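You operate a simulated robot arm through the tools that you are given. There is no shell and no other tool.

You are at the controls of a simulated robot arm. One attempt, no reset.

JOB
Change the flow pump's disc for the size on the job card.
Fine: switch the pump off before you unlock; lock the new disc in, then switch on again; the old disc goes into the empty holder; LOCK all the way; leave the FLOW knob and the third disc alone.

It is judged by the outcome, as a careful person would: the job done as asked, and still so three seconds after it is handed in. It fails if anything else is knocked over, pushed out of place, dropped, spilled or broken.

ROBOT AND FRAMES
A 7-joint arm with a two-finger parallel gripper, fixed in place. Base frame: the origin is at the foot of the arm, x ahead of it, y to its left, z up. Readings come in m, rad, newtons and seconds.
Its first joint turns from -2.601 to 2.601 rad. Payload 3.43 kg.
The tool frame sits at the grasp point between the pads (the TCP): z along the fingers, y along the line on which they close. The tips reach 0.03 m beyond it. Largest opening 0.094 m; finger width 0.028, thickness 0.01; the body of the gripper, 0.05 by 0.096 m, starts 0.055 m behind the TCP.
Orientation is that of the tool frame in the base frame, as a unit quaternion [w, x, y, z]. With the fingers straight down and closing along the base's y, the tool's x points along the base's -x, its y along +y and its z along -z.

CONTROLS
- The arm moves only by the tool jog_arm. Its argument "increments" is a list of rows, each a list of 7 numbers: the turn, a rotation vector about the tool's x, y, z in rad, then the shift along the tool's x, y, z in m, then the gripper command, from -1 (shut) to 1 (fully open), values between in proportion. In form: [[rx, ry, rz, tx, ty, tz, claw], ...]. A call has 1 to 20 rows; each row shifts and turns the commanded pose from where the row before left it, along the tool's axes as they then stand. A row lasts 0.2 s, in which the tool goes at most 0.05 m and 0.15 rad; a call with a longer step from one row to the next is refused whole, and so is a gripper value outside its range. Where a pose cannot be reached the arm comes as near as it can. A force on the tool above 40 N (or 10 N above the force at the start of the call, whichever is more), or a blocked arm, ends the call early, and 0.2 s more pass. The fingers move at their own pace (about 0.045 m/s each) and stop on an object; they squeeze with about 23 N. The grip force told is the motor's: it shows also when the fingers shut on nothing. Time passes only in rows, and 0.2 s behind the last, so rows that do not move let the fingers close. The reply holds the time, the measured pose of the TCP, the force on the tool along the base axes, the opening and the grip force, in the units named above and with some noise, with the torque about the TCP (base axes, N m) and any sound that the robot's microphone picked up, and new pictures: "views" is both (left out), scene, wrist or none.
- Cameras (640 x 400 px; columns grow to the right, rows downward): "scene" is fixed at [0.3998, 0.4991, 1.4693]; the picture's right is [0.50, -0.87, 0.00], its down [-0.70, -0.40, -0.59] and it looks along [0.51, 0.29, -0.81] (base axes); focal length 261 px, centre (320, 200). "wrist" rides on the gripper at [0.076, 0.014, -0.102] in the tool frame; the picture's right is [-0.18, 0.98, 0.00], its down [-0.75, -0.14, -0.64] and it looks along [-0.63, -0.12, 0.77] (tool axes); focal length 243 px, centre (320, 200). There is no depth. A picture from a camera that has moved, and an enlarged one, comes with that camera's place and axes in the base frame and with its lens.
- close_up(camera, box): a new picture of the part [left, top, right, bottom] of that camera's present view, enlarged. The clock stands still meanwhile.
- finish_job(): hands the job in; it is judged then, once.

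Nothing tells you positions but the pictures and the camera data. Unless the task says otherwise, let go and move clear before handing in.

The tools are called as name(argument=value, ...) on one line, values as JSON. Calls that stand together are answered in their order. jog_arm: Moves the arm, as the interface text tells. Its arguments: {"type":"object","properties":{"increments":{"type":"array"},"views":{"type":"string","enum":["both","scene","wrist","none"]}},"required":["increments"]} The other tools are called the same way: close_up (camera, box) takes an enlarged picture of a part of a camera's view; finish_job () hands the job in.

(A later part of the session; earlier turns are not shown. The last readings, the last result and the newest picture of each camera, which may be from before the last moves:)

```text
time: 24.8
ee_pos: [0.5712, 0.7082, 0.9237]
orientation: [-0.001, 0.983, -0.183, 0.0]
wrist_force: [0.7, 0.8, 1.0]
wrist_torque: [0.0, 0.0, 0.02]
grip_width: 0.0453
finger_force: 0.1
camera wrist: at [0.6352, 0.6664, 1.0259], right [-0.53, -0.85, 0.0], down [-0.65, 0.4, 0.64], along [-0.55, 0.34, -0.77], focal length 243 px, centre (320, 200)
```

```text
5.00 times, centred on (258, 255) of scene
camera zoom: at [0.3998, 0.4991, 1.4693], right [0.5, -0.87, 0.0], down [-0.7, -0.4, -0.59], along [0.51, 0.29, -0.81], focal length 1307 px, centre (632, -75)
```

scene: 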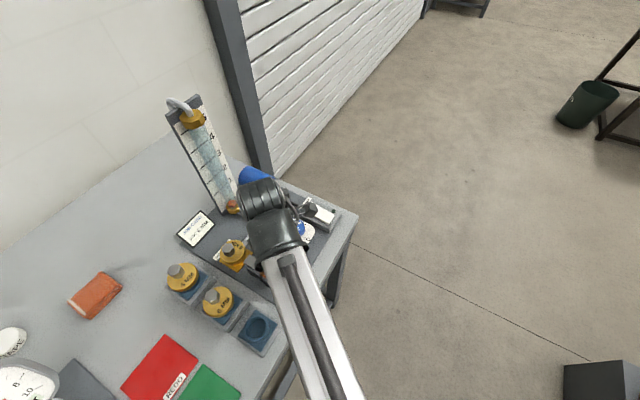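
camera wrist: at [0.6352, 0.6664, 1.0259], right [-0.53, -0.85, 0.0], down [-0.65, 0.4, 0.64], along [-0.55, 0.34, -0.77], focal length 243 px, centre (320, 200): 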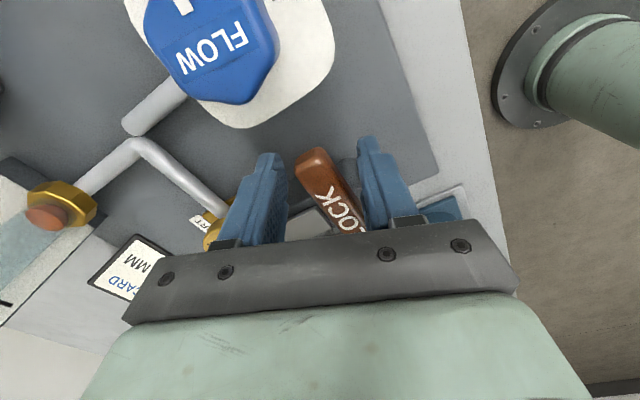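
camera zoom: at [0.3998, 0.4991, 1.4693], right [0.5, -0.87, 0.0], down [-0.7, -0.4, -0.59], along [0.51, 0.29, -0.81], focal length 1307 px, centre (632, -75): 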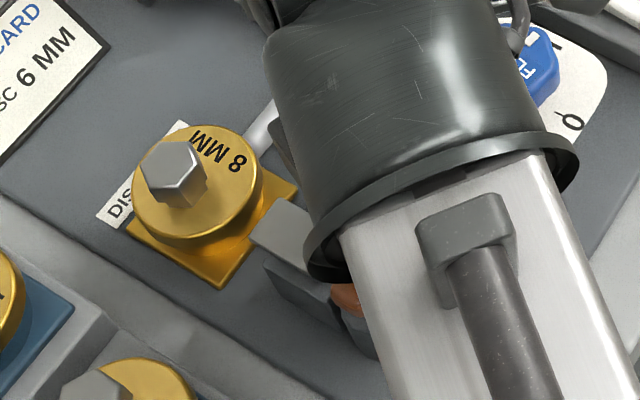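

jog_arm(increments=[[0, 0, -0.12, -0.0034, -0.0048, 0, -0.04], [0, 0, -0.12, -0.0034, -0.0048, 0, -0.04]])

close_up(camera="wrist", box=[220, 80, 420, 240])

```text
time: 25.4
ee_pos: [0.5668, 0.7177, 0.9232]
orientation: [0.001, 0.998, -0.065, 0.0]
wrist_force: [4.4, -12.3, -2.2]
wrist_torque: [0.04, -0.03, 0.25]
grip_width: 0.051
finger_force: 5.2
camera wrist: at [0.6397, 0.6932, 1.026], right [-0.31, -0.95, 0.0], down [-0.73, 0.24, 0.64], along [-0.61, 0.2, -0.77], focal length 243 px, centre (320, 200)
```

scene: 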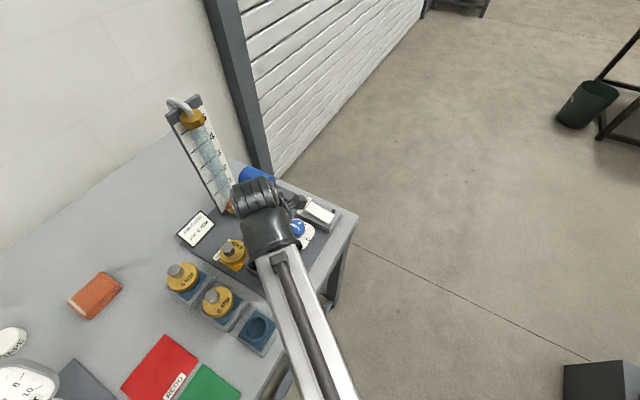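
wrist: 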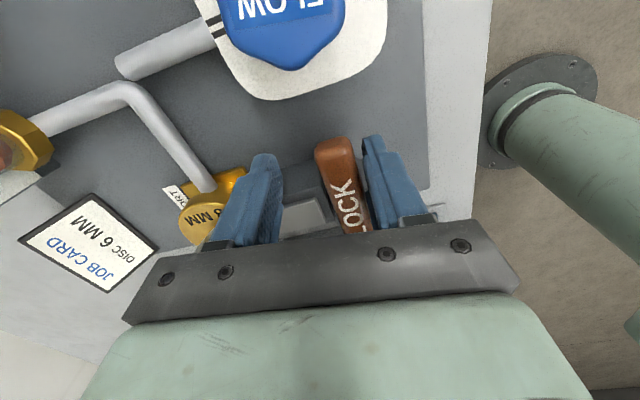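

```text
2.50 times, centred on (320, 160) of wrist
camera zoom: at [0.6397, 0.6932, 1.026], right [-0.31, -0.95, 0.0], down [-0.73, 0.24, 0.64], along [-0.61, 0.2, -0.77], focal length 606 px, centre (320, 300)
```

zoom: 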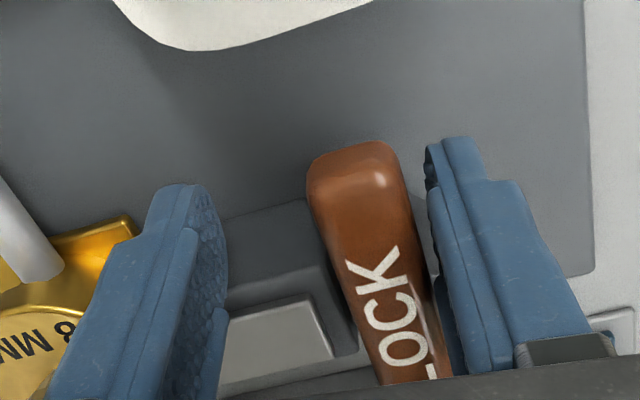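

The handle has reached its open stop (about 12 N) and the tongue is fully back. I'll ease off, lift clear, and move to look down at the 8 MM disc's hex knob.

jog_arm(increments=[[0, 0, 0, 0, 0.007, 0, -0.04], [0, 0, 0, 0, 0, -0.03, 0.2], [0, 0, 0, 0, 0, -0.04, 1], [0, 0, 0, 0, 0, -0.04, 1], [0, 0, 0.144, 0, 0, 0, 1], [0, 0, 0.144, 0, 0, 0, 1], [0, 0, 0.144, 0, 0, 0, 1], [0, 0, 0.144, 0, 0, 0, 1], [0, 0, 0.144, 0, 0, 0, 1], [0, 0, 0.144, 0, 0, 0, 1], [0, 0, 0.144, 0, 0, 0, 1], [0, 0, 0.144, 0, 0, 0, 1], [0, 0, 0.144, 0, 0, 0, 1], [0, 0, 0.144, 0, 0, 0, 1], [0, 0, 0, -0.015, 0.03, 0, 1], [0, 0, 0, 0, 0.015, 0, 1]])

close_up(camera="wrist", box=[240, 100, 400, 240])

close_up(camera="wrist", box=[220, 40, 420, 180])

```text
time: 28.8
ee_pos: [0.5215, 0.7279, 1.0336]
orientation: [-0.001, -0.706, 0.708, 0.0]
wrist_force: [0.5, 0.1, -0.5]
wrist_torque: [0.02, 0.0, -0.01]
grip_width: 0.094
finger_force: 0.1
camera wrist: at [0.5059, 0.6519, 1.1351], right [-0.98, 0.19, 0.0], down [0.14, 0.75, 0.64], along [0.12, 0.63, -0.77], focal length 243 px, centre (320, 200)
```

scene: 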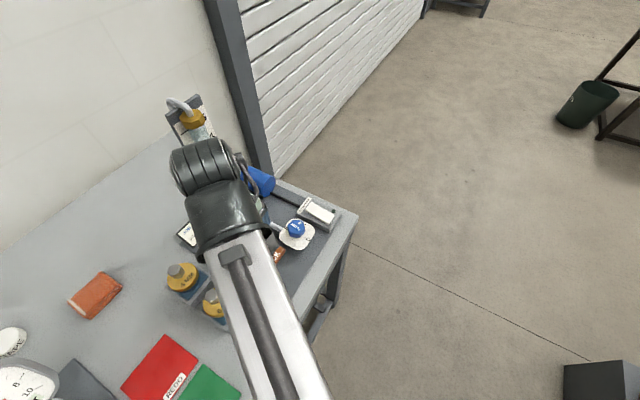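
wrist: 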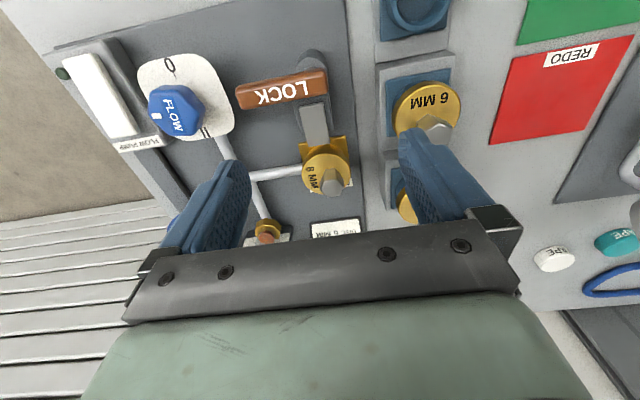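

```text
2.86 times, centred on (320, 170) of wrist
camera zoom: at [0.5059, 0.6519, 1.1351], right [-0.98, 0.19, 0.0], down [0.14, 0.75, 0.64], along [0.12, 0.63, -0.77], focal length 693 px, centre (320, 286)
```

zoom: 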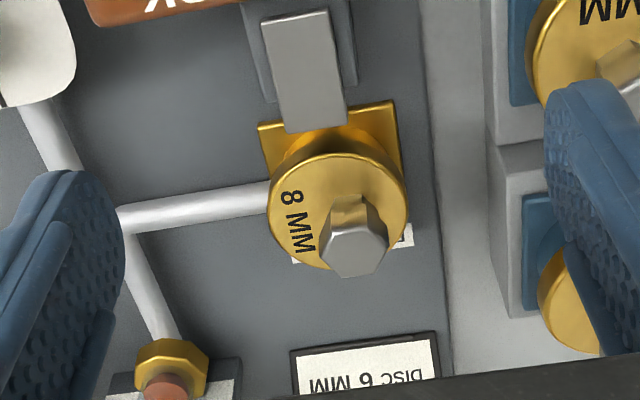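

```text
2.86 times, centred on (320, 110) of wrist
camera zoom: at [0.5059, 0.6519, 1.1351], right [-0.98, 0.19, 0.0], down [0.14, 0.75, 0.64], along [0.12, 0.63, -0.77], focal length 693 px, centre (320, 457)
```

zoom: 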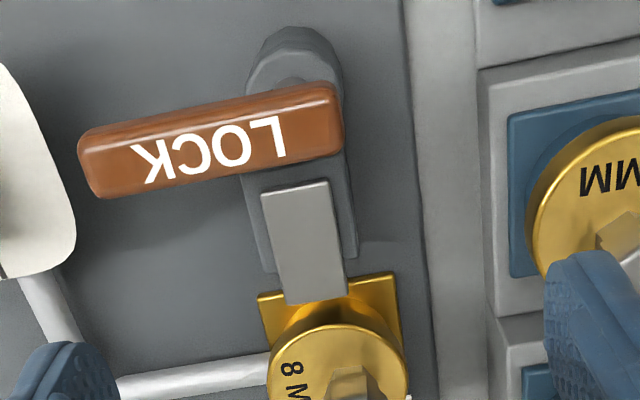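

The tongue is well clear of the disc and the lever is fully open. I'll zoom in further on the hex knobs to get their centre and orientation.

close_up(camera="wrist", box=[290, 130, 370, 210])

close_up(camera="wrist", box=[370, 50, 480, 150])

close_up(camera="scene", box=[155, 240, 275, 350])

```text
5.00 times, centred on (330, 170) of wrist
camera zoom: at [0.5059, 0.6519, 1.1351], right [-0.98, 0.19, 0.0], down [0.14, 0.75, 0.64], along [0.12, 0.63, -0.77], focal length 1213 px, centre (270, 350)
```

zoom: 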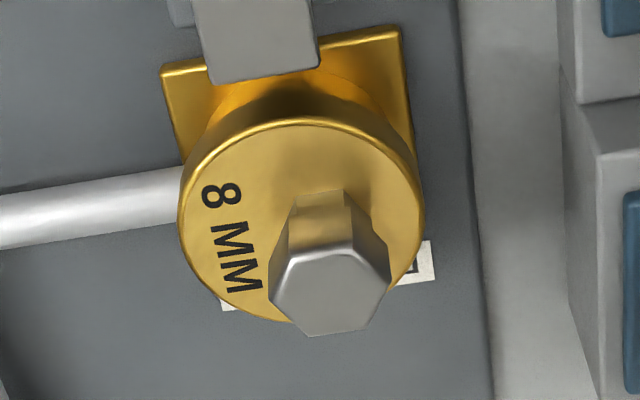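

```text
4.00 times, centred on (425, 100) of wrist
camera zoom: at [0.5059, 0.6519, 1.1351], right [-0.98, 0.19, 0.0], down [0.14, 0.75, 0.64], along [0.12, 0.63, -0.77], focal length 970 px, centre (-100, 600)
```

zoom: 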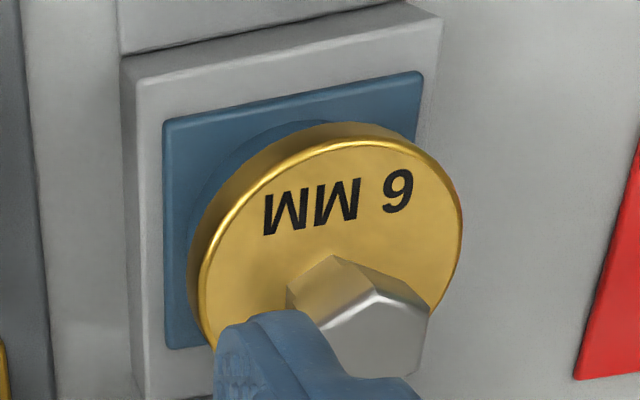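

```text
3.64 times, centred on (215, 295) of scene
camera zoom: at [0.3998, 0.4991, 1.4693], right [0.5, -0.87, 0.0], down [-0.7, -0.4, -0.59], along [0.51, 0.29, -0.81], focal length 950 px, centre (702, -146)
```

zoom: 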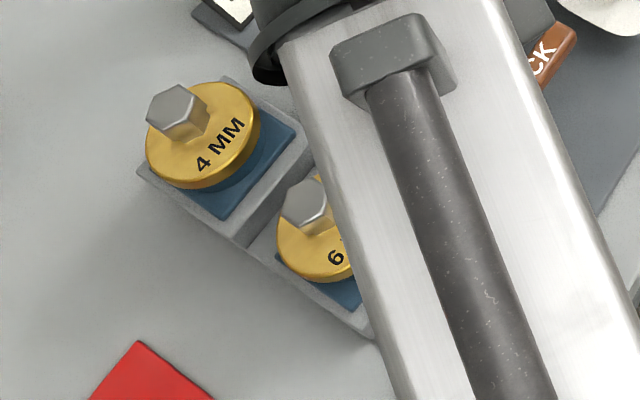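

The hex is about 22 mm across flats, centred near (0.521, 0.799) with its top at z≈0.94. It sits about 6 mm off the flange centre, away from the text. A pair of flats lines up with the radial tool orientation, so I'll turn to that and hover above the knob.

jog_arm(increments=[[0, 0, -0.1356, 0, 0, 0, 0.06], [0, 0, -0.1356, 0, 0, 0, 0.06], [0, 0, -0.1356, 0, 0, 0, 0.06], [0, 0, -0.1356, 0, 0, 0, 0.06], [0, 0, -0.1356, 0, 0, 0, 0.06], [0, 0, -0.1356, 0, 0, 0, 0.06], [0, 0, -0.1356, 0, 0, 0, 0.06], [0, 0, 0, 0, 0, 0, 0.06]])

close_up(camera="wrist", box=[220, 100, 420, 240])

```text
time: 30.6
ee_pos: [0.5204, 0.7262, 1.0336]
orientation: [-0.001, 0.952, -0.305, 0.0]
wrist_force: [0.6, 0.1, 0.0]
wrist_torque: [0.0, -0.02, 0.01]
grip_width: 0.0497
finger_force: 0.0
camera wrist: at [0.5738, 0.6706, 1.1353], right [-0.72, -0.69, 0.0], down [-0.53, 0.55, 0.64], along [-0.44, 0.46, -0.77], focal length 243 px, centre (320, 200)
```

scene: 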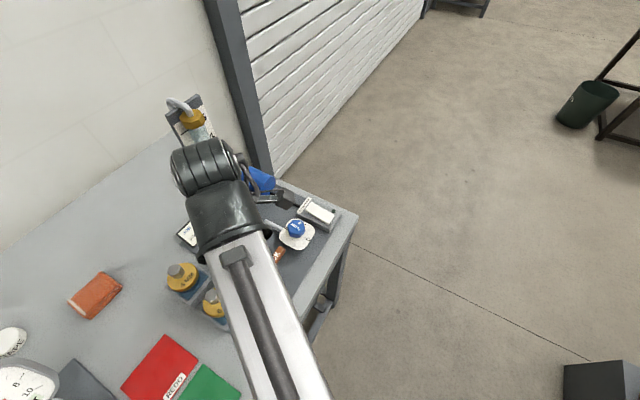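
wrist: 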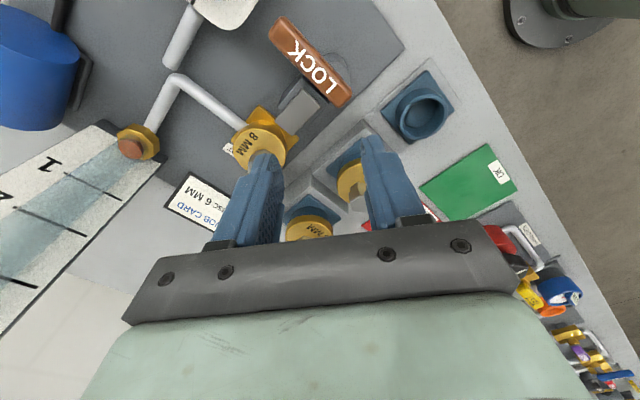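

```text
2.86 times, centred on (320, 170) of wrist
camera zoom: at [0.5738, 0.6706, 1.1353], right [-0.72, -0.69, 0.0], down [-0.53, 0.55, 0.64], along [-0.44, 0.46, -0.77], focal length 693 px, centre (320, 286)
```

zoom: 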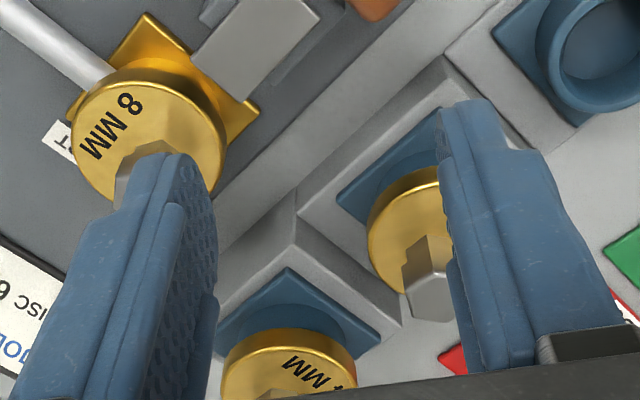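

I turned the wrong way from the 90° pose, so this puts a corner of the hex between the fingers. I'll turn back 30° to line up with flats, then hover over the knob.

jog_arm(increments=[[0, 0, 0.131, 0, 0, 0, 0.06], [0, 0, 0.131, 0, 0, 0, 0.06], [0, 0, 0.131, 0, 0, 0, 0.06], [0, 0, 0.131, 0, 0, 0, 0.06], [0, 0, 0, -0.033, -0.0155, 0.0, 0.06], [0, 0, 0, -0.033, -0.0155, 0.0, 0.06], [0, 0, 0, 0, 0, 0.03, 0.06], [0, 0, 0, 0, 0, 0, 0.06]])

close_up(camera="wrist", box=[220, 100, 420, 240])

```text
time: 32.4
ee_pos: [0.52, 0.8, 1.003]
orientation: [-0.001, 0.84, -0.542, 0.0]
wrist_force: [-0.5, 0.4, 0.2]
wrist_torque: [0.0, 0.01, 0.02]
grip_width: 0.0496
finger_force: 0.1
camera wrist: at [0.5381, 0.7242, 1.1057], right [-0.97, -0.24, 0.0], down [-0.18, 0.74, 0.64], along [-0.15, 0.62, -0.77], focal length 243 px, centre (320, 200)
```

scene: 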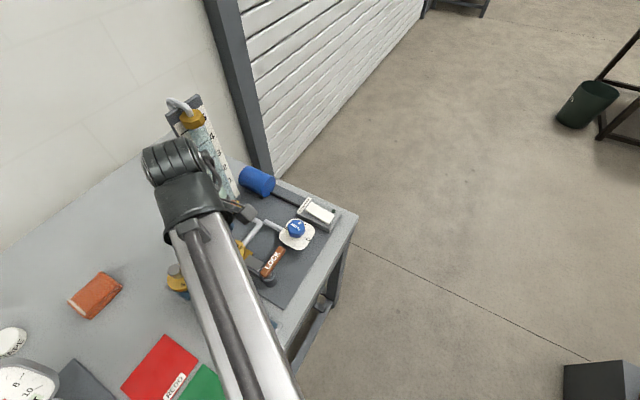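
wrist: 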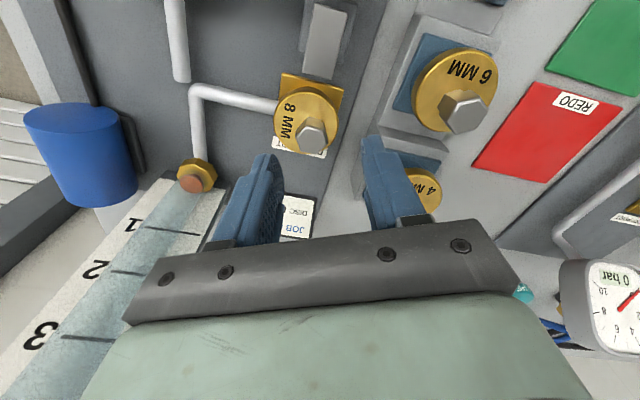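

```text
2.86 times, centred on (320, 170) of wrist
camera zoom: at [0.5381, 0.7242, 1.1057], right [-0.97, -0.24, 0.0], down [-0.18, 0.74, 0.64], along [-0.15, 0.62, -0.77], focal length 693 px, centre (320, 286)
```

zoom: 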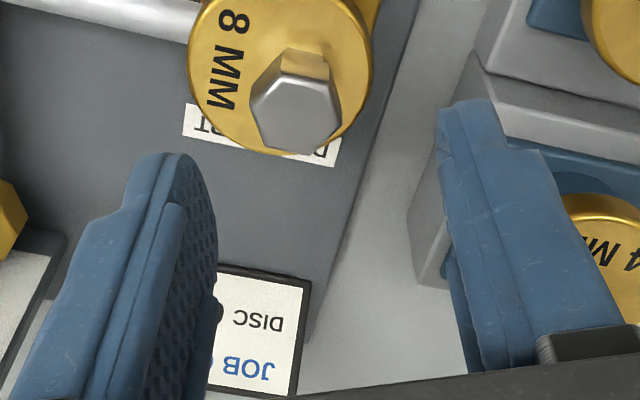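

close_up(camera="wrist", box=[262, 65, 358, 165])

close_up(camera="wrist", box=[380, 30, 520, 150])

```text
4.00 times, centred on (310, 115) of wrist
camera zoom: at [0.5381, 0.7242, 1.1057], right [-0.97, -0.24, 0.0], down [-0.18, 0.74, 0.64], along [-0.15, 0.62, -0.77], focal length 970 px, centre (360, 540)
```

zoom: 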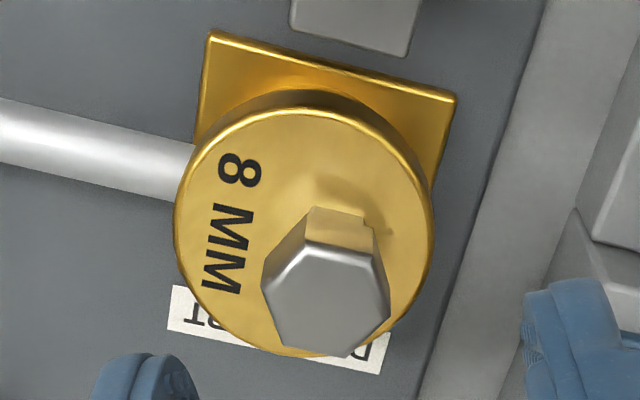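

```text
3.33 times, centred on (450, 90) of wrist
camera zoom: at [0.5381, 0.7242, 1.1057], right [-0.97, -0.24, 0.0], down [-0.18, 0.74, 0.64], along [-0.15, 0.62, -0.77], focal length 809 px, centre (-113, 567)
```

zoom: 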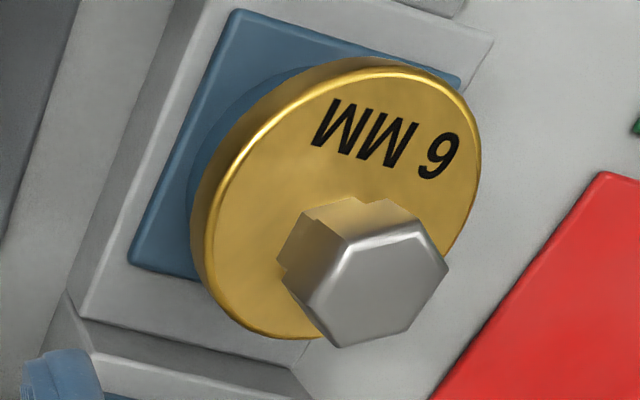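

By triangulating with the two wrist views, I get the hex at about (0.523, 0.810) with its top at z≈0.926 and the flange at z≈0.898, lower and further than I first thought. I'll correct the position and yaw, then descend partway and check again.

jog_arm(increments=[[0, 0, -0.12, 0, 0, 0, 0.06], [0, 0, 0, -0.0069, -0.0079, 0, 0.06], [0, 0, 0, 0, 0, 0.02, 0.06], [0, 0, 0, 0, 0, 0.015, 0.06], [0, 0, 0, 0, 0, 0, 0.06]])

close_up(camera="wrist", box=[230, 70, 410, 240])

```text
time: 33.6
ee_pos: [0.5233, 0.8104, 0.97]
orientation: [0.0, 0.871, -0.491, 0.001]
wrist_force: [-0.5, -0.2, 0.2]
wrist_torque: [0.0, 0.02, 0.01]
grip_width: 0.0501
finger_force: 0.2
camera wrist: at [0.5505, 0.7372, 1.0708], right [-0.94, -0.35, 0.0], down [-0.27, 0.72, 0.64], along [-0.22, 0.6, -0.77], focal length 243 px, centre (320, 200)
```

scene: 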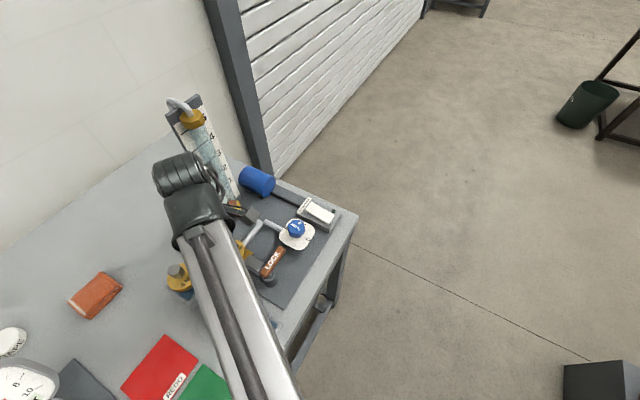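
wrist: 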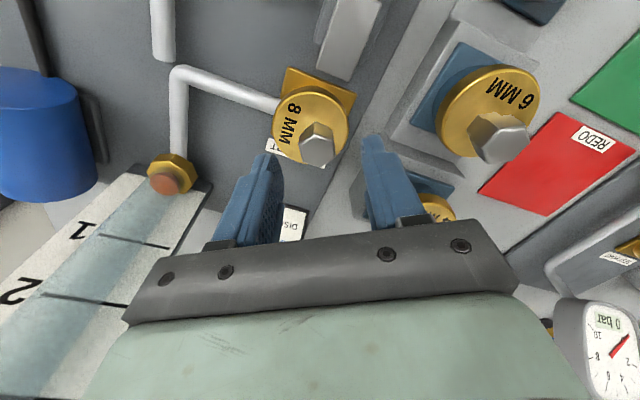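

```text
2.35 times, centred on (320, 155) of wrist
camera zoom: at [0.5505, 0.7372, 1.0708], right [-0.94, -0.35, 0.0], down [-0.27, 0.72, 0.64], along [-0.22, 0.6, -0.77], focal length 571 px, centre (320, 306)
```

zoom: 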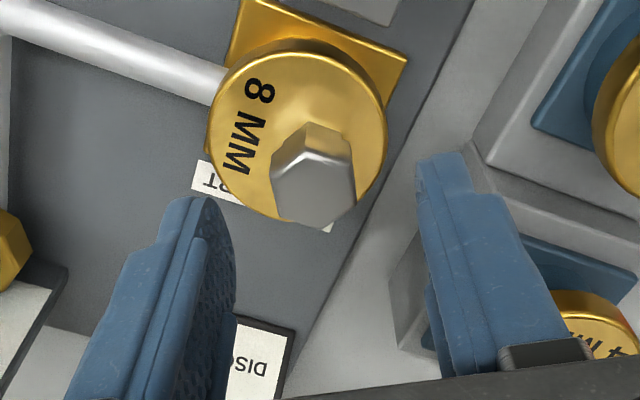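

The hex now sits right on the tool axis with flats facing both fingers. I'll descend to z≈0.936 and grip.

jog_arm(increments=[[0, 0, 0, 0, -0.001, 0.014, 0.06], [0, 0, 0, 0, 0, 0.012, 0.06], [0, 0, 0, 0, 0, 0.008, 0.06], [0, 0, 0, 0, 0, 0, 0.06]])

close_up(camera="wrist", box=[230, 70, 410, 240])

```text
time: 34.6
ee_pos: [0.5254, 0.8106, 0.9353]
orientation: [0.0, 0.871, -0.492, 0.001]
wrist_force: [-0.5, 0.2, -1.0]
wrist_torque: [-0.03, 0.0, 0.02]
grip_width: 0.0496
finger_force: 0.0
camera wrist: at [0.5523, 0.737, 1.0365], right [-0.94, -0.35, 0.0], down [-0.27, 0.72, 0.64], along [-0.22, 0.6, -0.77], focal length 243 px, centre (320, 200)
```

scene: 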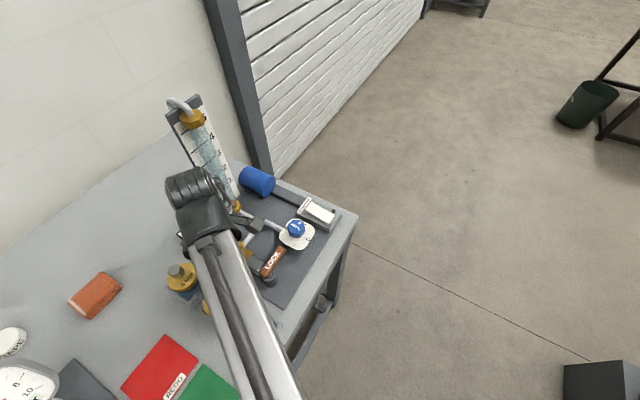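
wrist: 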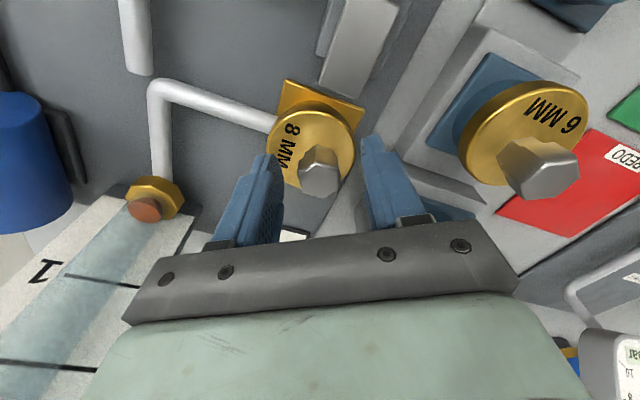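

```text
2.35 times, centred on (320, 155) of wrist
camera zoom: at [0.5523, 0.737, 1.0365], right [-0.94, -0.35, 0.0], down [-0.27, 0.72, 0.64], along [-0.22, 0.6, -0.77], focal length 571 px, centre (320, 306)
```

zoom: 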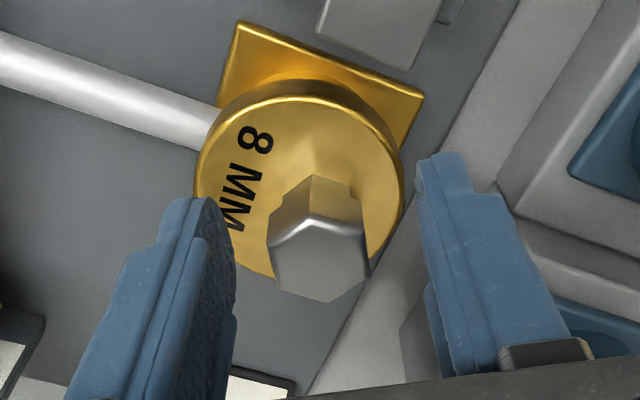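

jog_arm(increments=[[0, 0, 0, 0, 0, 0, -0.3], [0, 0, 0, 0, 0, 0, -1], [0, 0, 0, 0, 0, 0, -1], [0, 0, 0, 0, 0, 0, -1], [0, 0, 0, 0, 0, 0, -1]])

close_up(camera="wrist", box=[230, 70, 410, 240])

```text
time: 35.8
ee_pos: [0.5249, 0.8094, 0.9344]
orientation: [-0.001, 0.872, -0.49, 0.0]
wrist_force: [0.5, 0.7, 0.2]
wrist_torque: [-0.02, -0.01, -0.02]
grip_width: 0.0241
finger_force: 23.0
camera wrist: at [0.5522, 0.737, 1.0367], right [-0.94, -0.35, 0.0], down [-0.27, 0.72, 0.64], along [-0.23, 0.6, -0.77], focal length 243 px, centre (320, 200)
```

scene: 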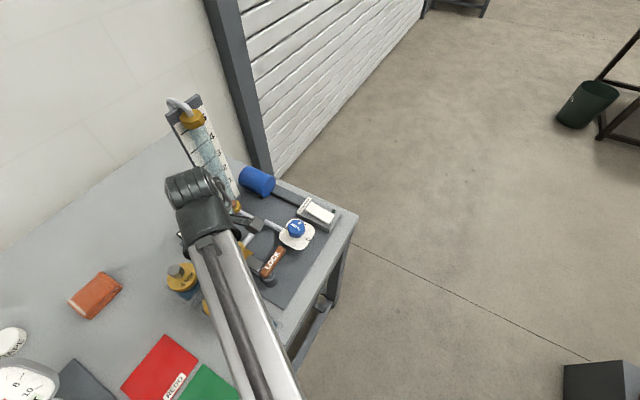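
wrist: 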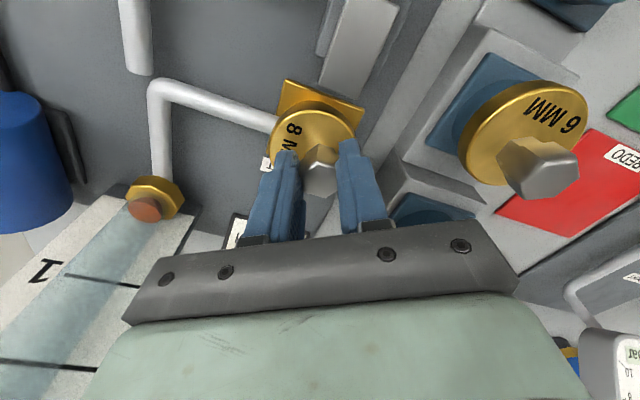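

```text
2.35 times, centred on (320, 155) of wrist
camera zoom: at [0.5522, 0.737, 1.0367], right [-0.94, -0.35, 0.0], down [-0.27, 0.72, 0.64], along [-0.23, 0.6, -0.77], focal length 571 px, centre (320, 306)
```

zoom: 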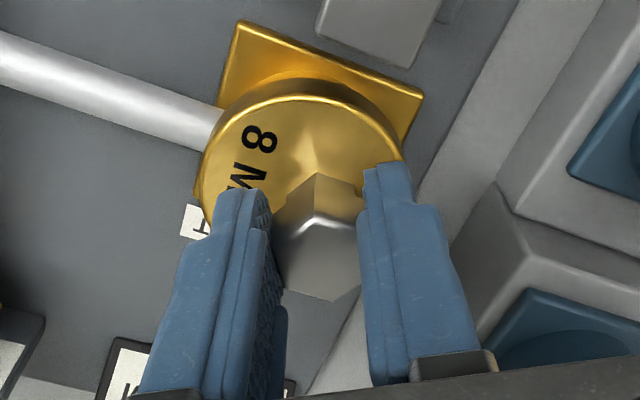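

The grip is firm at 24 mm across. I'll lift the 8 MM disc straight up.

jog_arm(increments=[[0, 0, 0, 0, 0, -0.006, -1], [0, 0, 0, 0, 0, -0.01, -1], [0, 0, 0, 0, 0, -0.015, -1], [0, 0, 0, 0, 0, -0.02, -1], [0, 0, 0, 0, 0, -0.02, -1]])

close_up(camera="wrist", box=[230, 70, 410, 240])

```text
time: 37.0
ee_pos: [0.5265, 0.8095, 1.0061]
orientation: [-0.001, 0.871, -0.491, 0.001]
wrist_force: [0.7, 0.1, -2.0]
wrist_torque: [-0.04, -0.02, -0.01]
grip_width: 0.024
finger_force: 23.3
camera wrist: at [0.5528, 0.7361, 1.1069], right [-0.94, -0.35, 0.0], down [-0.27, 0.72, 0.64], along [-0.22, 0.6, -0.77], focal length 243 px, centre (320, 200)
```

scene: 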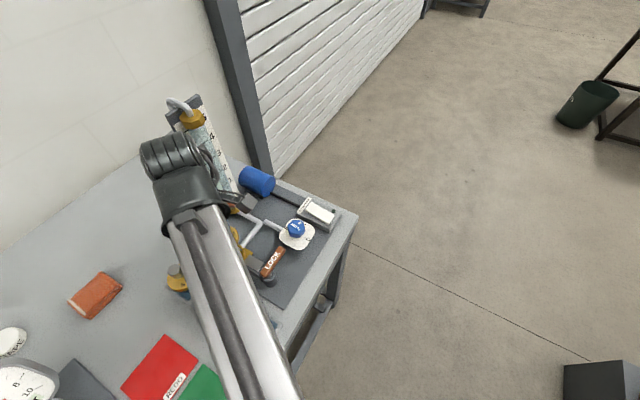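
wrist: 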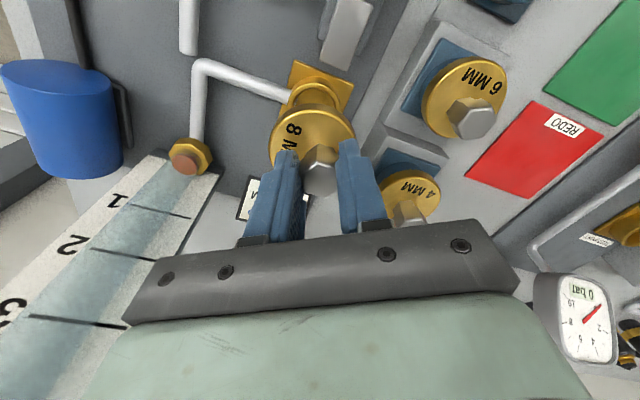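

```text
2.35 times, centred on (320, 155) of wrist
camera zoom: at [0.5528, 0.7361, 1.1069], right [-0.94, -0.35, 0.0], down [-0.27, 0.72, 0.64], along [-0.22, 0.6, -0.77], focal length 571 px, centre (320, 306)
```

zoom: 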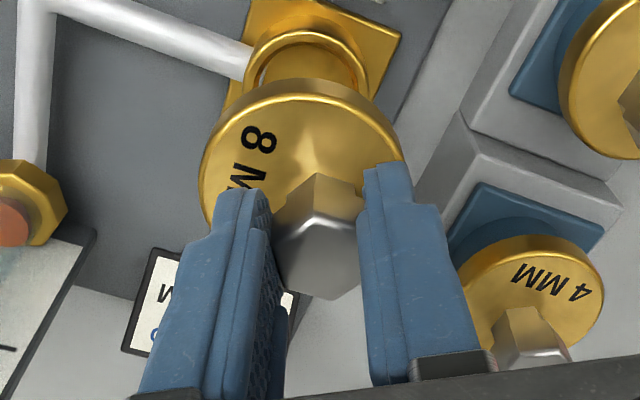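

The disc came out cleanly. I'll raise it, carry it towards the holders, and measure the empty holder's ring before lowering.

jog_arm(increments=[[0, 0, 0, 0, 0, -0.027, -1], [0, 0, 0, 0, 0, -0.027, -1], [0, 0, 0, 0.0017, 0.03, 0, -1], [0, 0, 0, 0.0017, 0.03, 0, -1], [0, 0, 0, 0.0017, 0.03, 0, -1], [0, 0, 0, 0, 0.026, 0, -1], [0, 0, 0, 0, 0, 0, -1]])

close_up(camera="wrist", box=[260, 0, 500, 180])

close_up(camera="scene", box=[200, 220, 300, 360])

```text
time: 38.6
ee_pos: [0.4291, 0.7445, 1.0582]
orientation: [-0.001, 0.872, -0.49, 0.001]
wrist_force: [-0.7, 0.1, -1.7]
wrist_torque: [0.01, 0.0, 0.01]
grip_width: 0.0241
finger_force: 22.7
camera wrist: at [0.4562, 0.6713, 1.1592], right [-0.94, -0.35, 0.0], down [-0.27, 0.72, 0.64], along [-0.22, 0.6, -0.77], focal length 243 px, centre (320, 200)
```

scene: 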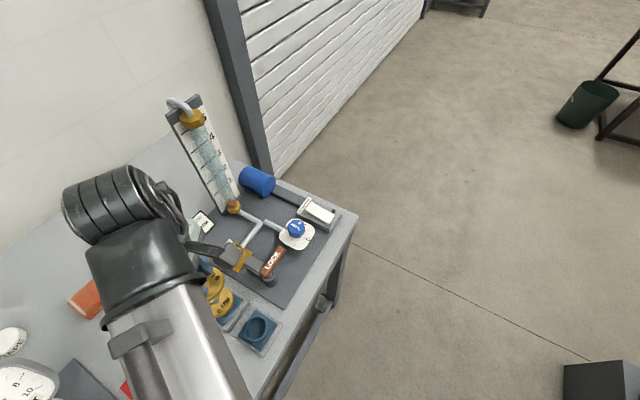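
wrist: 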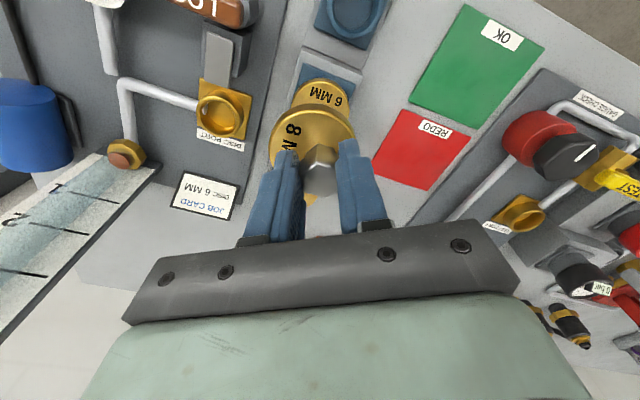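

```text
2.22 times, centred on (380, 90) of wrist
camera zoom: at [0.4562, 0.6713, 1.1592], right [-0.94, -0.35, 0.0], down [-0.27, 0.72, 0.64], along [-0.22, 0.6, -0.77], focal length 539 px, centre (187, 444)
```

zoom: 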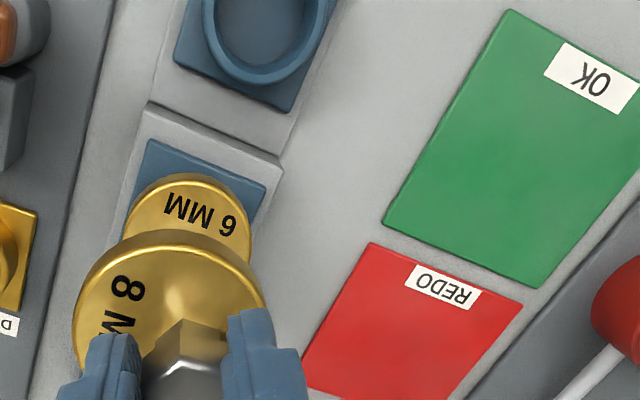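

```text
2.86 times, centred on (250, 290) of scene
camera zoom: at [0.3998, 0.4991, 1.4693], right [0.5, -0.87, 0.0], down [-0.7, -0.4, -0.59], along [0.51, 0.29, -0.81], focal length 747 px, centre (520, -57)
```

zoom: 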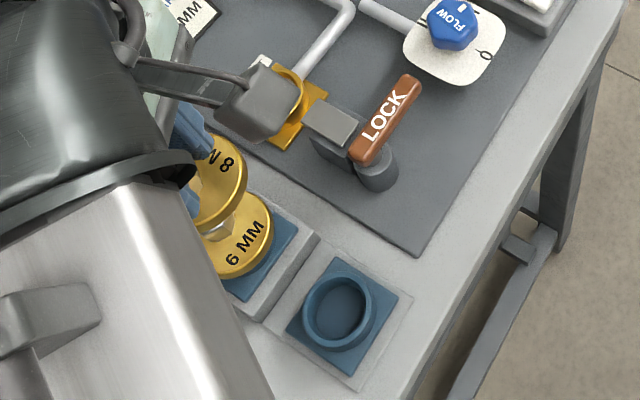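

jog_arm(increments=[[0, 0, 0, 0.017, 0.0148, 0, -1], [0, 0, 0, 0.017, 0.0148, 0, -1], [0, 0, 0, 0, 0, 0, -1]], views="wrist")

close_up(camera="wrist", box=[260, 0, 420, 130])

jog_arm(increments=[[0, 0, 0, 0.015, 0.0091, 0, -1], [0, 0, 0, 0.015, 0.0091, 0, -1], [0, 0, 0, 0, 0, 0, -1]], views="wrist")

close_up(camera="wrist", box=[240, 20, 400, 150])

```text
time: 39.4
ee_pos: [0.4216, 0.6983, 1.0572]
orientation: [0.0, 0.872, -0.49, -0.001]
wrist_force: [0.2, 0.2, -1.3]
wrist_torque: [0.0, 0.03, 0.04]
grip_width: 0.024
finger_force: 23.3
camera wrist: at [0.4478, 0.6267, 1.1598], right [-0.94, -0.35, 0.0], down [-0.27, 0.72, 0.64], along [-0.23, 0.6, -0.77], focal length 243 px, centre (320, 200)
```

wrist: 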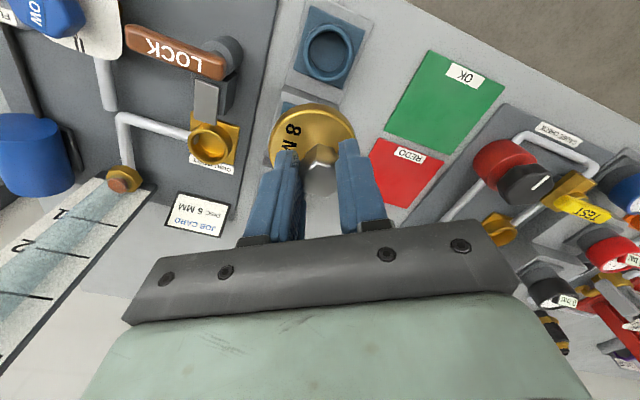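

```text
3.08 times, centred on (340, 65) of wrist
camera zoom: at [0.4478, 0.6267, 1.1598], right [-0.94, -0.35, 0.0], down [-0.27, 0.72, 0.64], along [-0.23, 0.6, -0.77], focal length 746 px, centre (258, 615)
```

zoom: 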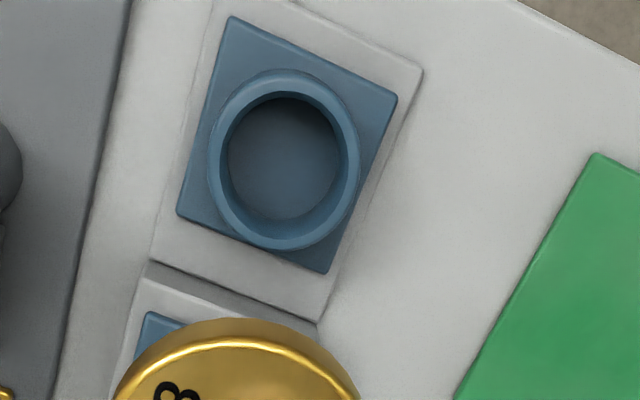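

```text
time: 40.2
ee_pos: [0.4219, 0.6677, 1.0583]
orientation: [0.0, 0.871, -0.491, 0.0]
wrist_force: [-0.4, 0.5, -1.1]
wrist_torque: [0.0, -0.01, 0.01]
grip_width: 0.0238
finger_force: 23.2
camera wrist: at [0.4483, 0.5945, 1.161], right [-0.94, -0.35, 0.0], down [-0.27, 0.72, 0.64], along [-0.23, 0.6, -0.77], focal length 243 px, centre (320, 200)
```

wrist: 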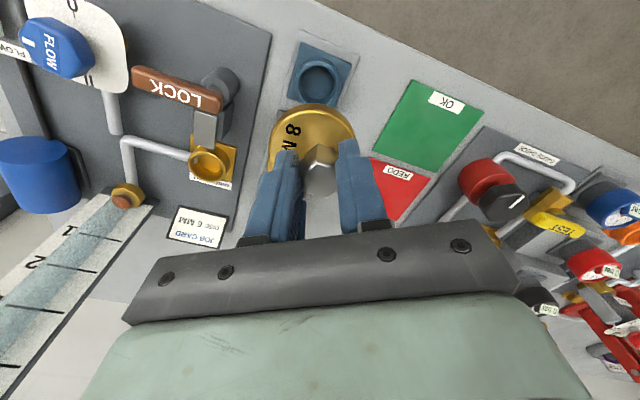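

```text
3.08 times, centred on (320, 85) of wrist
camera zoom: at [0.4483, 0.5945, 1.161], right [-0.94, -0.35, 0.0], down [-0.27, 0.72, 0.64], along [-0.23, 0.6, -0.77], focal length 746 px, centre (320, 554)
```

zoom: 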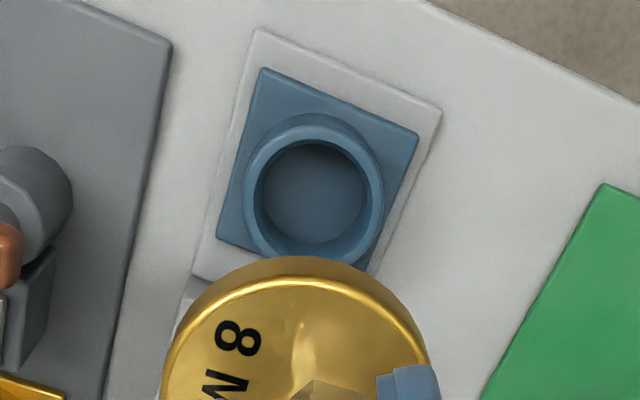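

The empty ring's centre comes out near (0.4247, 0.664), with a 39 mm bore and its rim at z≈0.87. The disc centre sits about 4 mm off my TCP. I'll move to align with it and lower partway to check.

jog_arm(increments=[[0, 0, 0, 0.0039, 0.0036, 0, -1], [0, 0, 0, 0, 0, 0.03, -1], [0, 0, 0, 0, 0, 0.03, -1], [0, 0, 0, 0, 0, 0.02, -1], [0, 0, 0, 0, 0, 0, -1]])

close_up(camera="wrist", box=[220, 60, 420, 200])

close_up(camera="scene", box=[200, 270, 300, 360])

```text
time: 41.4
ee_pos: [0.4211, 0.6616, 0.9781]
orientation: [-0.001, 0.871, -0.491, 0.001]
wrist_force: [0.0, 0.2, -0.4]
wrist_torque: [-0.02, -0.02, -0.02]
grip_width: 0.0241
finger_force: 23.1
camera wrist: at [0.4477, 0.5884, 1.0797], right [-0.94, -0.35, 0.0], down [-0.27, 0.72, 0.64], along [-0.22, 0.6, -0.77], focal length 243 px, centre (320, 200)
```

scene: 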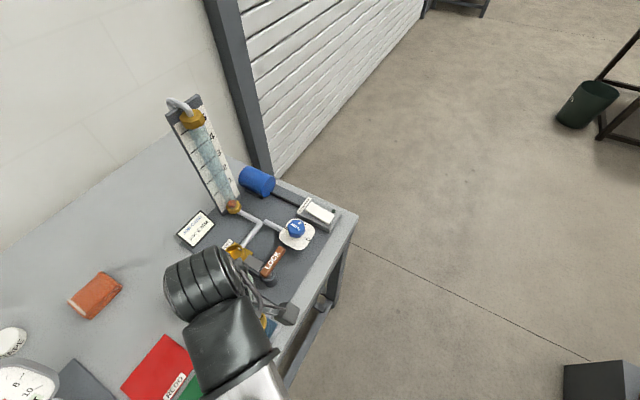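
wrist: 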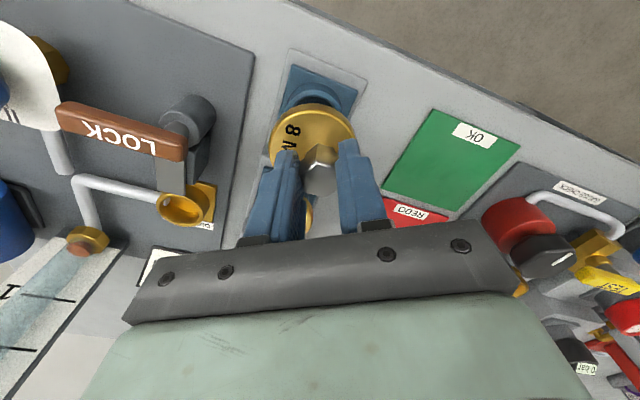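

```text
2.86 times, centred on (320, 130) of wrist
camera zoom: at [0.4477, 0.5884, 1.0797], right [-0.94, -0.35, 0.0], down [-0.27, 0.72, 0.64], along [-0.22, 0.6, -0.77], focal length 693 px, centre (320, 400)
```

zoom: 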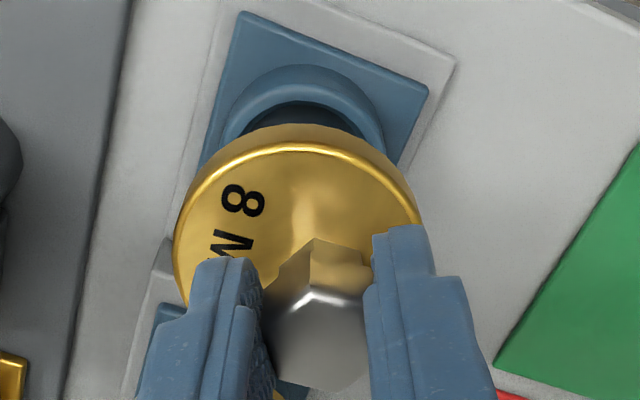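

```text
4.44 times, centred on (250, 315) of scene
camera zoom: at [0.3998, 0.4991, 1.4693], right [0.5, -0.87, 0.0], down [-0.7, -0.4, -0.59], along [0.51, 0.29, -0.81], focal length 1162 px, centre (631, -311)
```

zoom: 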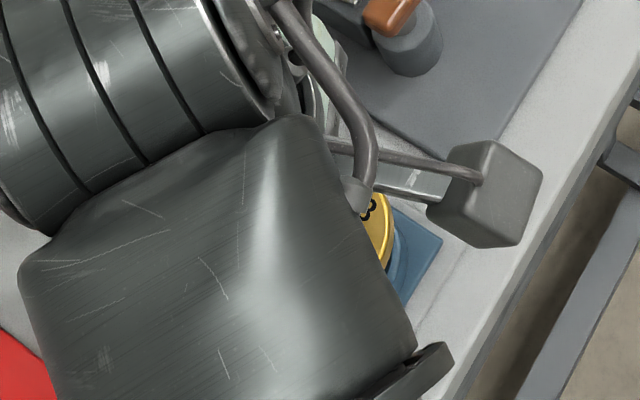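

The disc looks centred over the ring. I'll lower slowly in short calls and watch the force.

jog_arm(increments=[[0, 0, 0, 0, 0, 0.008, -1], [0, 0, 0, 0, 0, 0.008, -1], [0, 0, 0, 0, 0, 0.006, -1], [0, 0, 0, 0, 0, 0.004, -1]], views="wrist")

close_up(camera="wrist", box=[220, 60, 420, 200])

```text
time: 42.4
ee_pos: [0.4209, 0.6601, 0.9526]
orientation: [0.0, 0.871, -0.491, 0.0]
wrist_force: [-0.1, -0.4, -0.5]
wrist_torque: [-0.02, -0.03, -0.02]
grip_width: 0.0238
finger_force: 23.1
camera wrist: at [0.4471, 0.5872, 1.0543], right [-0.94, -0.35, 0.0], down [-0.27, 0.72, 0.64], along [-0.23, 0.6, -0.77], focal length 243 px, centre (320, 200)
```

wrist: 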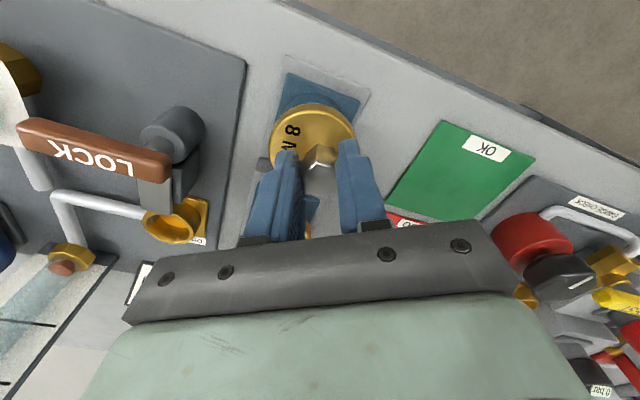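

```text
2.86 times, centred on (320, 130) of wrist
camera zoom: at [0.4471, 0.5872, 1.0543], right [-0.94, -0.35, 0.0], down [-0.27, 0.72, 0.64], along [-0.23, 0.6, -0.77], focal length 693 px, centre (320, 400)
```

zoom: 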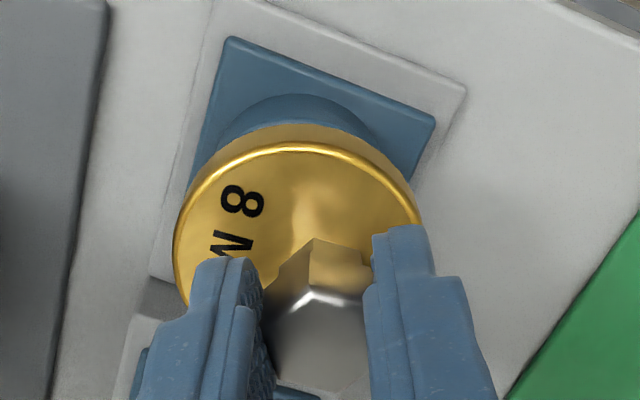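

jog_arm(increments=[[0, 0, 0, -0.0017, -0.001, 0, -1], [0, 0, 0, 0, 0, 0.005, -1], [0, 0, 0, 0, 0, 0.004, -1], [0, 0, 0, 0, 0, 0.003, -1]], views="wrist")

close_up(camera="wrist", box=[220, 60, 420, 200])

```text
time: 43.4
ee_pos: [0.4217, 0.6627, 0.9413]
orientation: [-0.001, 0.871, -0.491, 0.0]
wrist_force: [5.2, -5.9, 1.0]
wrist_torque: [-0.34, -0.27, -0.04]
grip_width: 0.0237
finger_force: 23.2
camera wrist: at [0.4472, 0.5896, 1.0437], right [-0.94, -0.35, 0.0], down [-0.27, 0.72, 0.64], along [-0.22, 0.6, -0.77], focal length 243 px, centre (320, 200)
```

wrist: 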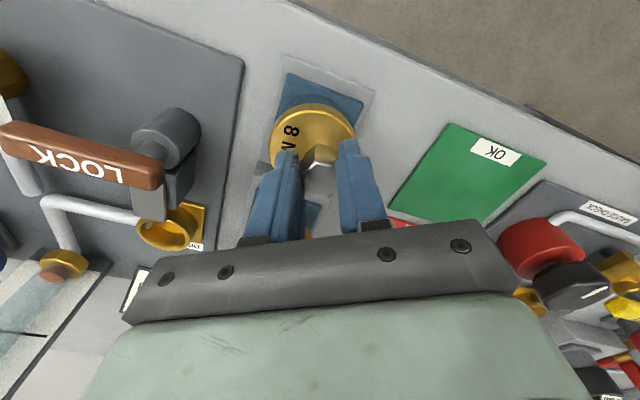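

```text
2.86 times, centred on (320, 130) of wrist
camera zoom: at [0.4472, 0.5896, 1.0437], right [-0.94, -0.35, 0.0], down [-0.27, 0.72, 0.64], along [-0.22, 0.6, -0.77], focal length 693 px, centre (320, 400)
```

zoom: 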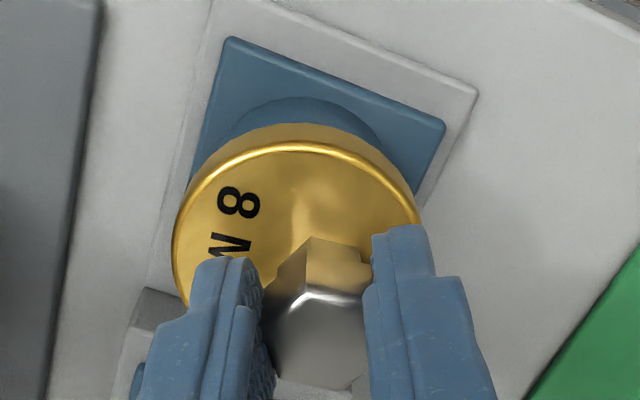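

There's a sideways force of about 8 N pushing along tool +x, so the spigot is in the bore but slightly off-centre. I'll shift back that way and continue.

jog_arm(increments=[[0, 0, 0, 0.0015, 0, 0, -1], [0, 0, 0, 0, 0, 0, -1]], views="none")

```text
time: 44.0
ee_pos: [0.4204, 0.6616, 0.9423]
orientation: [-0.001, 0.871, -0.492, -0.001]
wrist_force: [0.2, -0.3, -1.3]
wrist_torque: [0.0, 0.0, -0.01]
grip_width: 0.0235
finger_force: 22.9
```

jog_arm(increments=[[0, 0, 0, 0.0005, 0, 0.003, -1], [0, 0, 0, 0, 0, 0.003, -1], [0, 0, 0, 0, 0, 0.002, -1]], views="wrist")

close_up(camera="wrist", box=[220, 60, 420, 200])

```text
time: 44.8
ee_pos: [0.4232, 0.6617, 0.9331]
orientation: [-0.001, 0.871, -0.491, 0.0]
wrist_force: [-0.4, -1.5, 0.0]
wrist_torque: [-0.11, 0.02, 0.0]
grip_width: 0.0238
finger_force: 23.3
camera wrist: at [0.4485, 0.5887, 1.0353], right [-0.94, -0.35, 0.0], down [-0.27, 0.72, 0.64], along [-0.22, 0.6, -0.77], focal length 243 px, centre (320, 200)
```

wrist: 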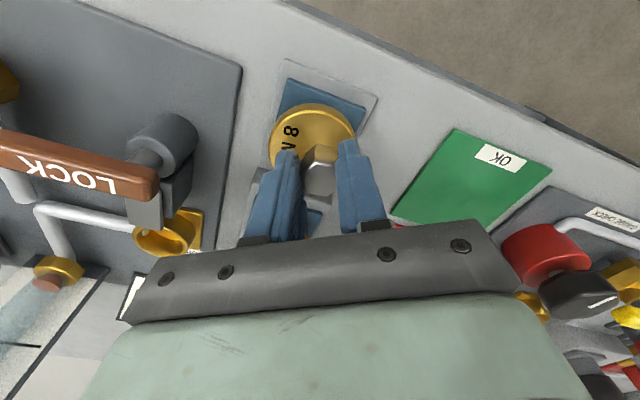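

```text
2.86 times, centred on (320, 130) of wrist
camera zoom: at [0.4485, 0.5887, 1.0353], right [-0.94, -0.35, 0.0], down [-0.27, 0.72, 0.64], along [-0.22, 0.6, -0.77], focal length 693 px, centre (320, 400)
```

zoom: 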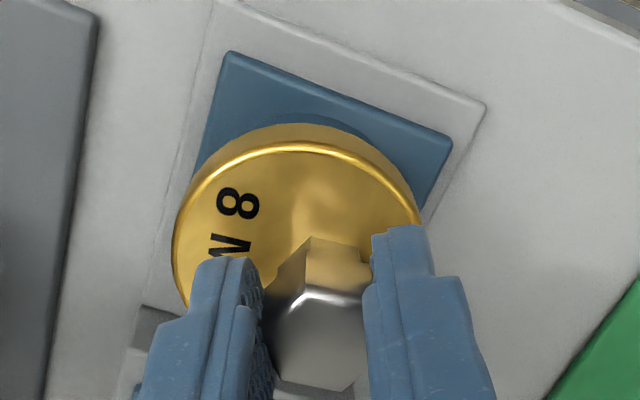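

jog_arm(increments=[[0, 0, 0, 0, 0, 0.003, -1], [0, 0, 0, 0, 0, 0.003, -1], [0, 0, 0, 0, 0, 0.002, -1]], views="none")

```text
time: 45.6
ee_pos: [0.4212, 0.6603, 0.9271]
orientation: [-0.001, 0.871, -0.492, 0.0]
wrist_force: [-1.4, 2.8, 25.3]
wrist_torque: [0.11, 0.12, -0.21]
grip_width: 0.0236
finger_force: 22.9
```

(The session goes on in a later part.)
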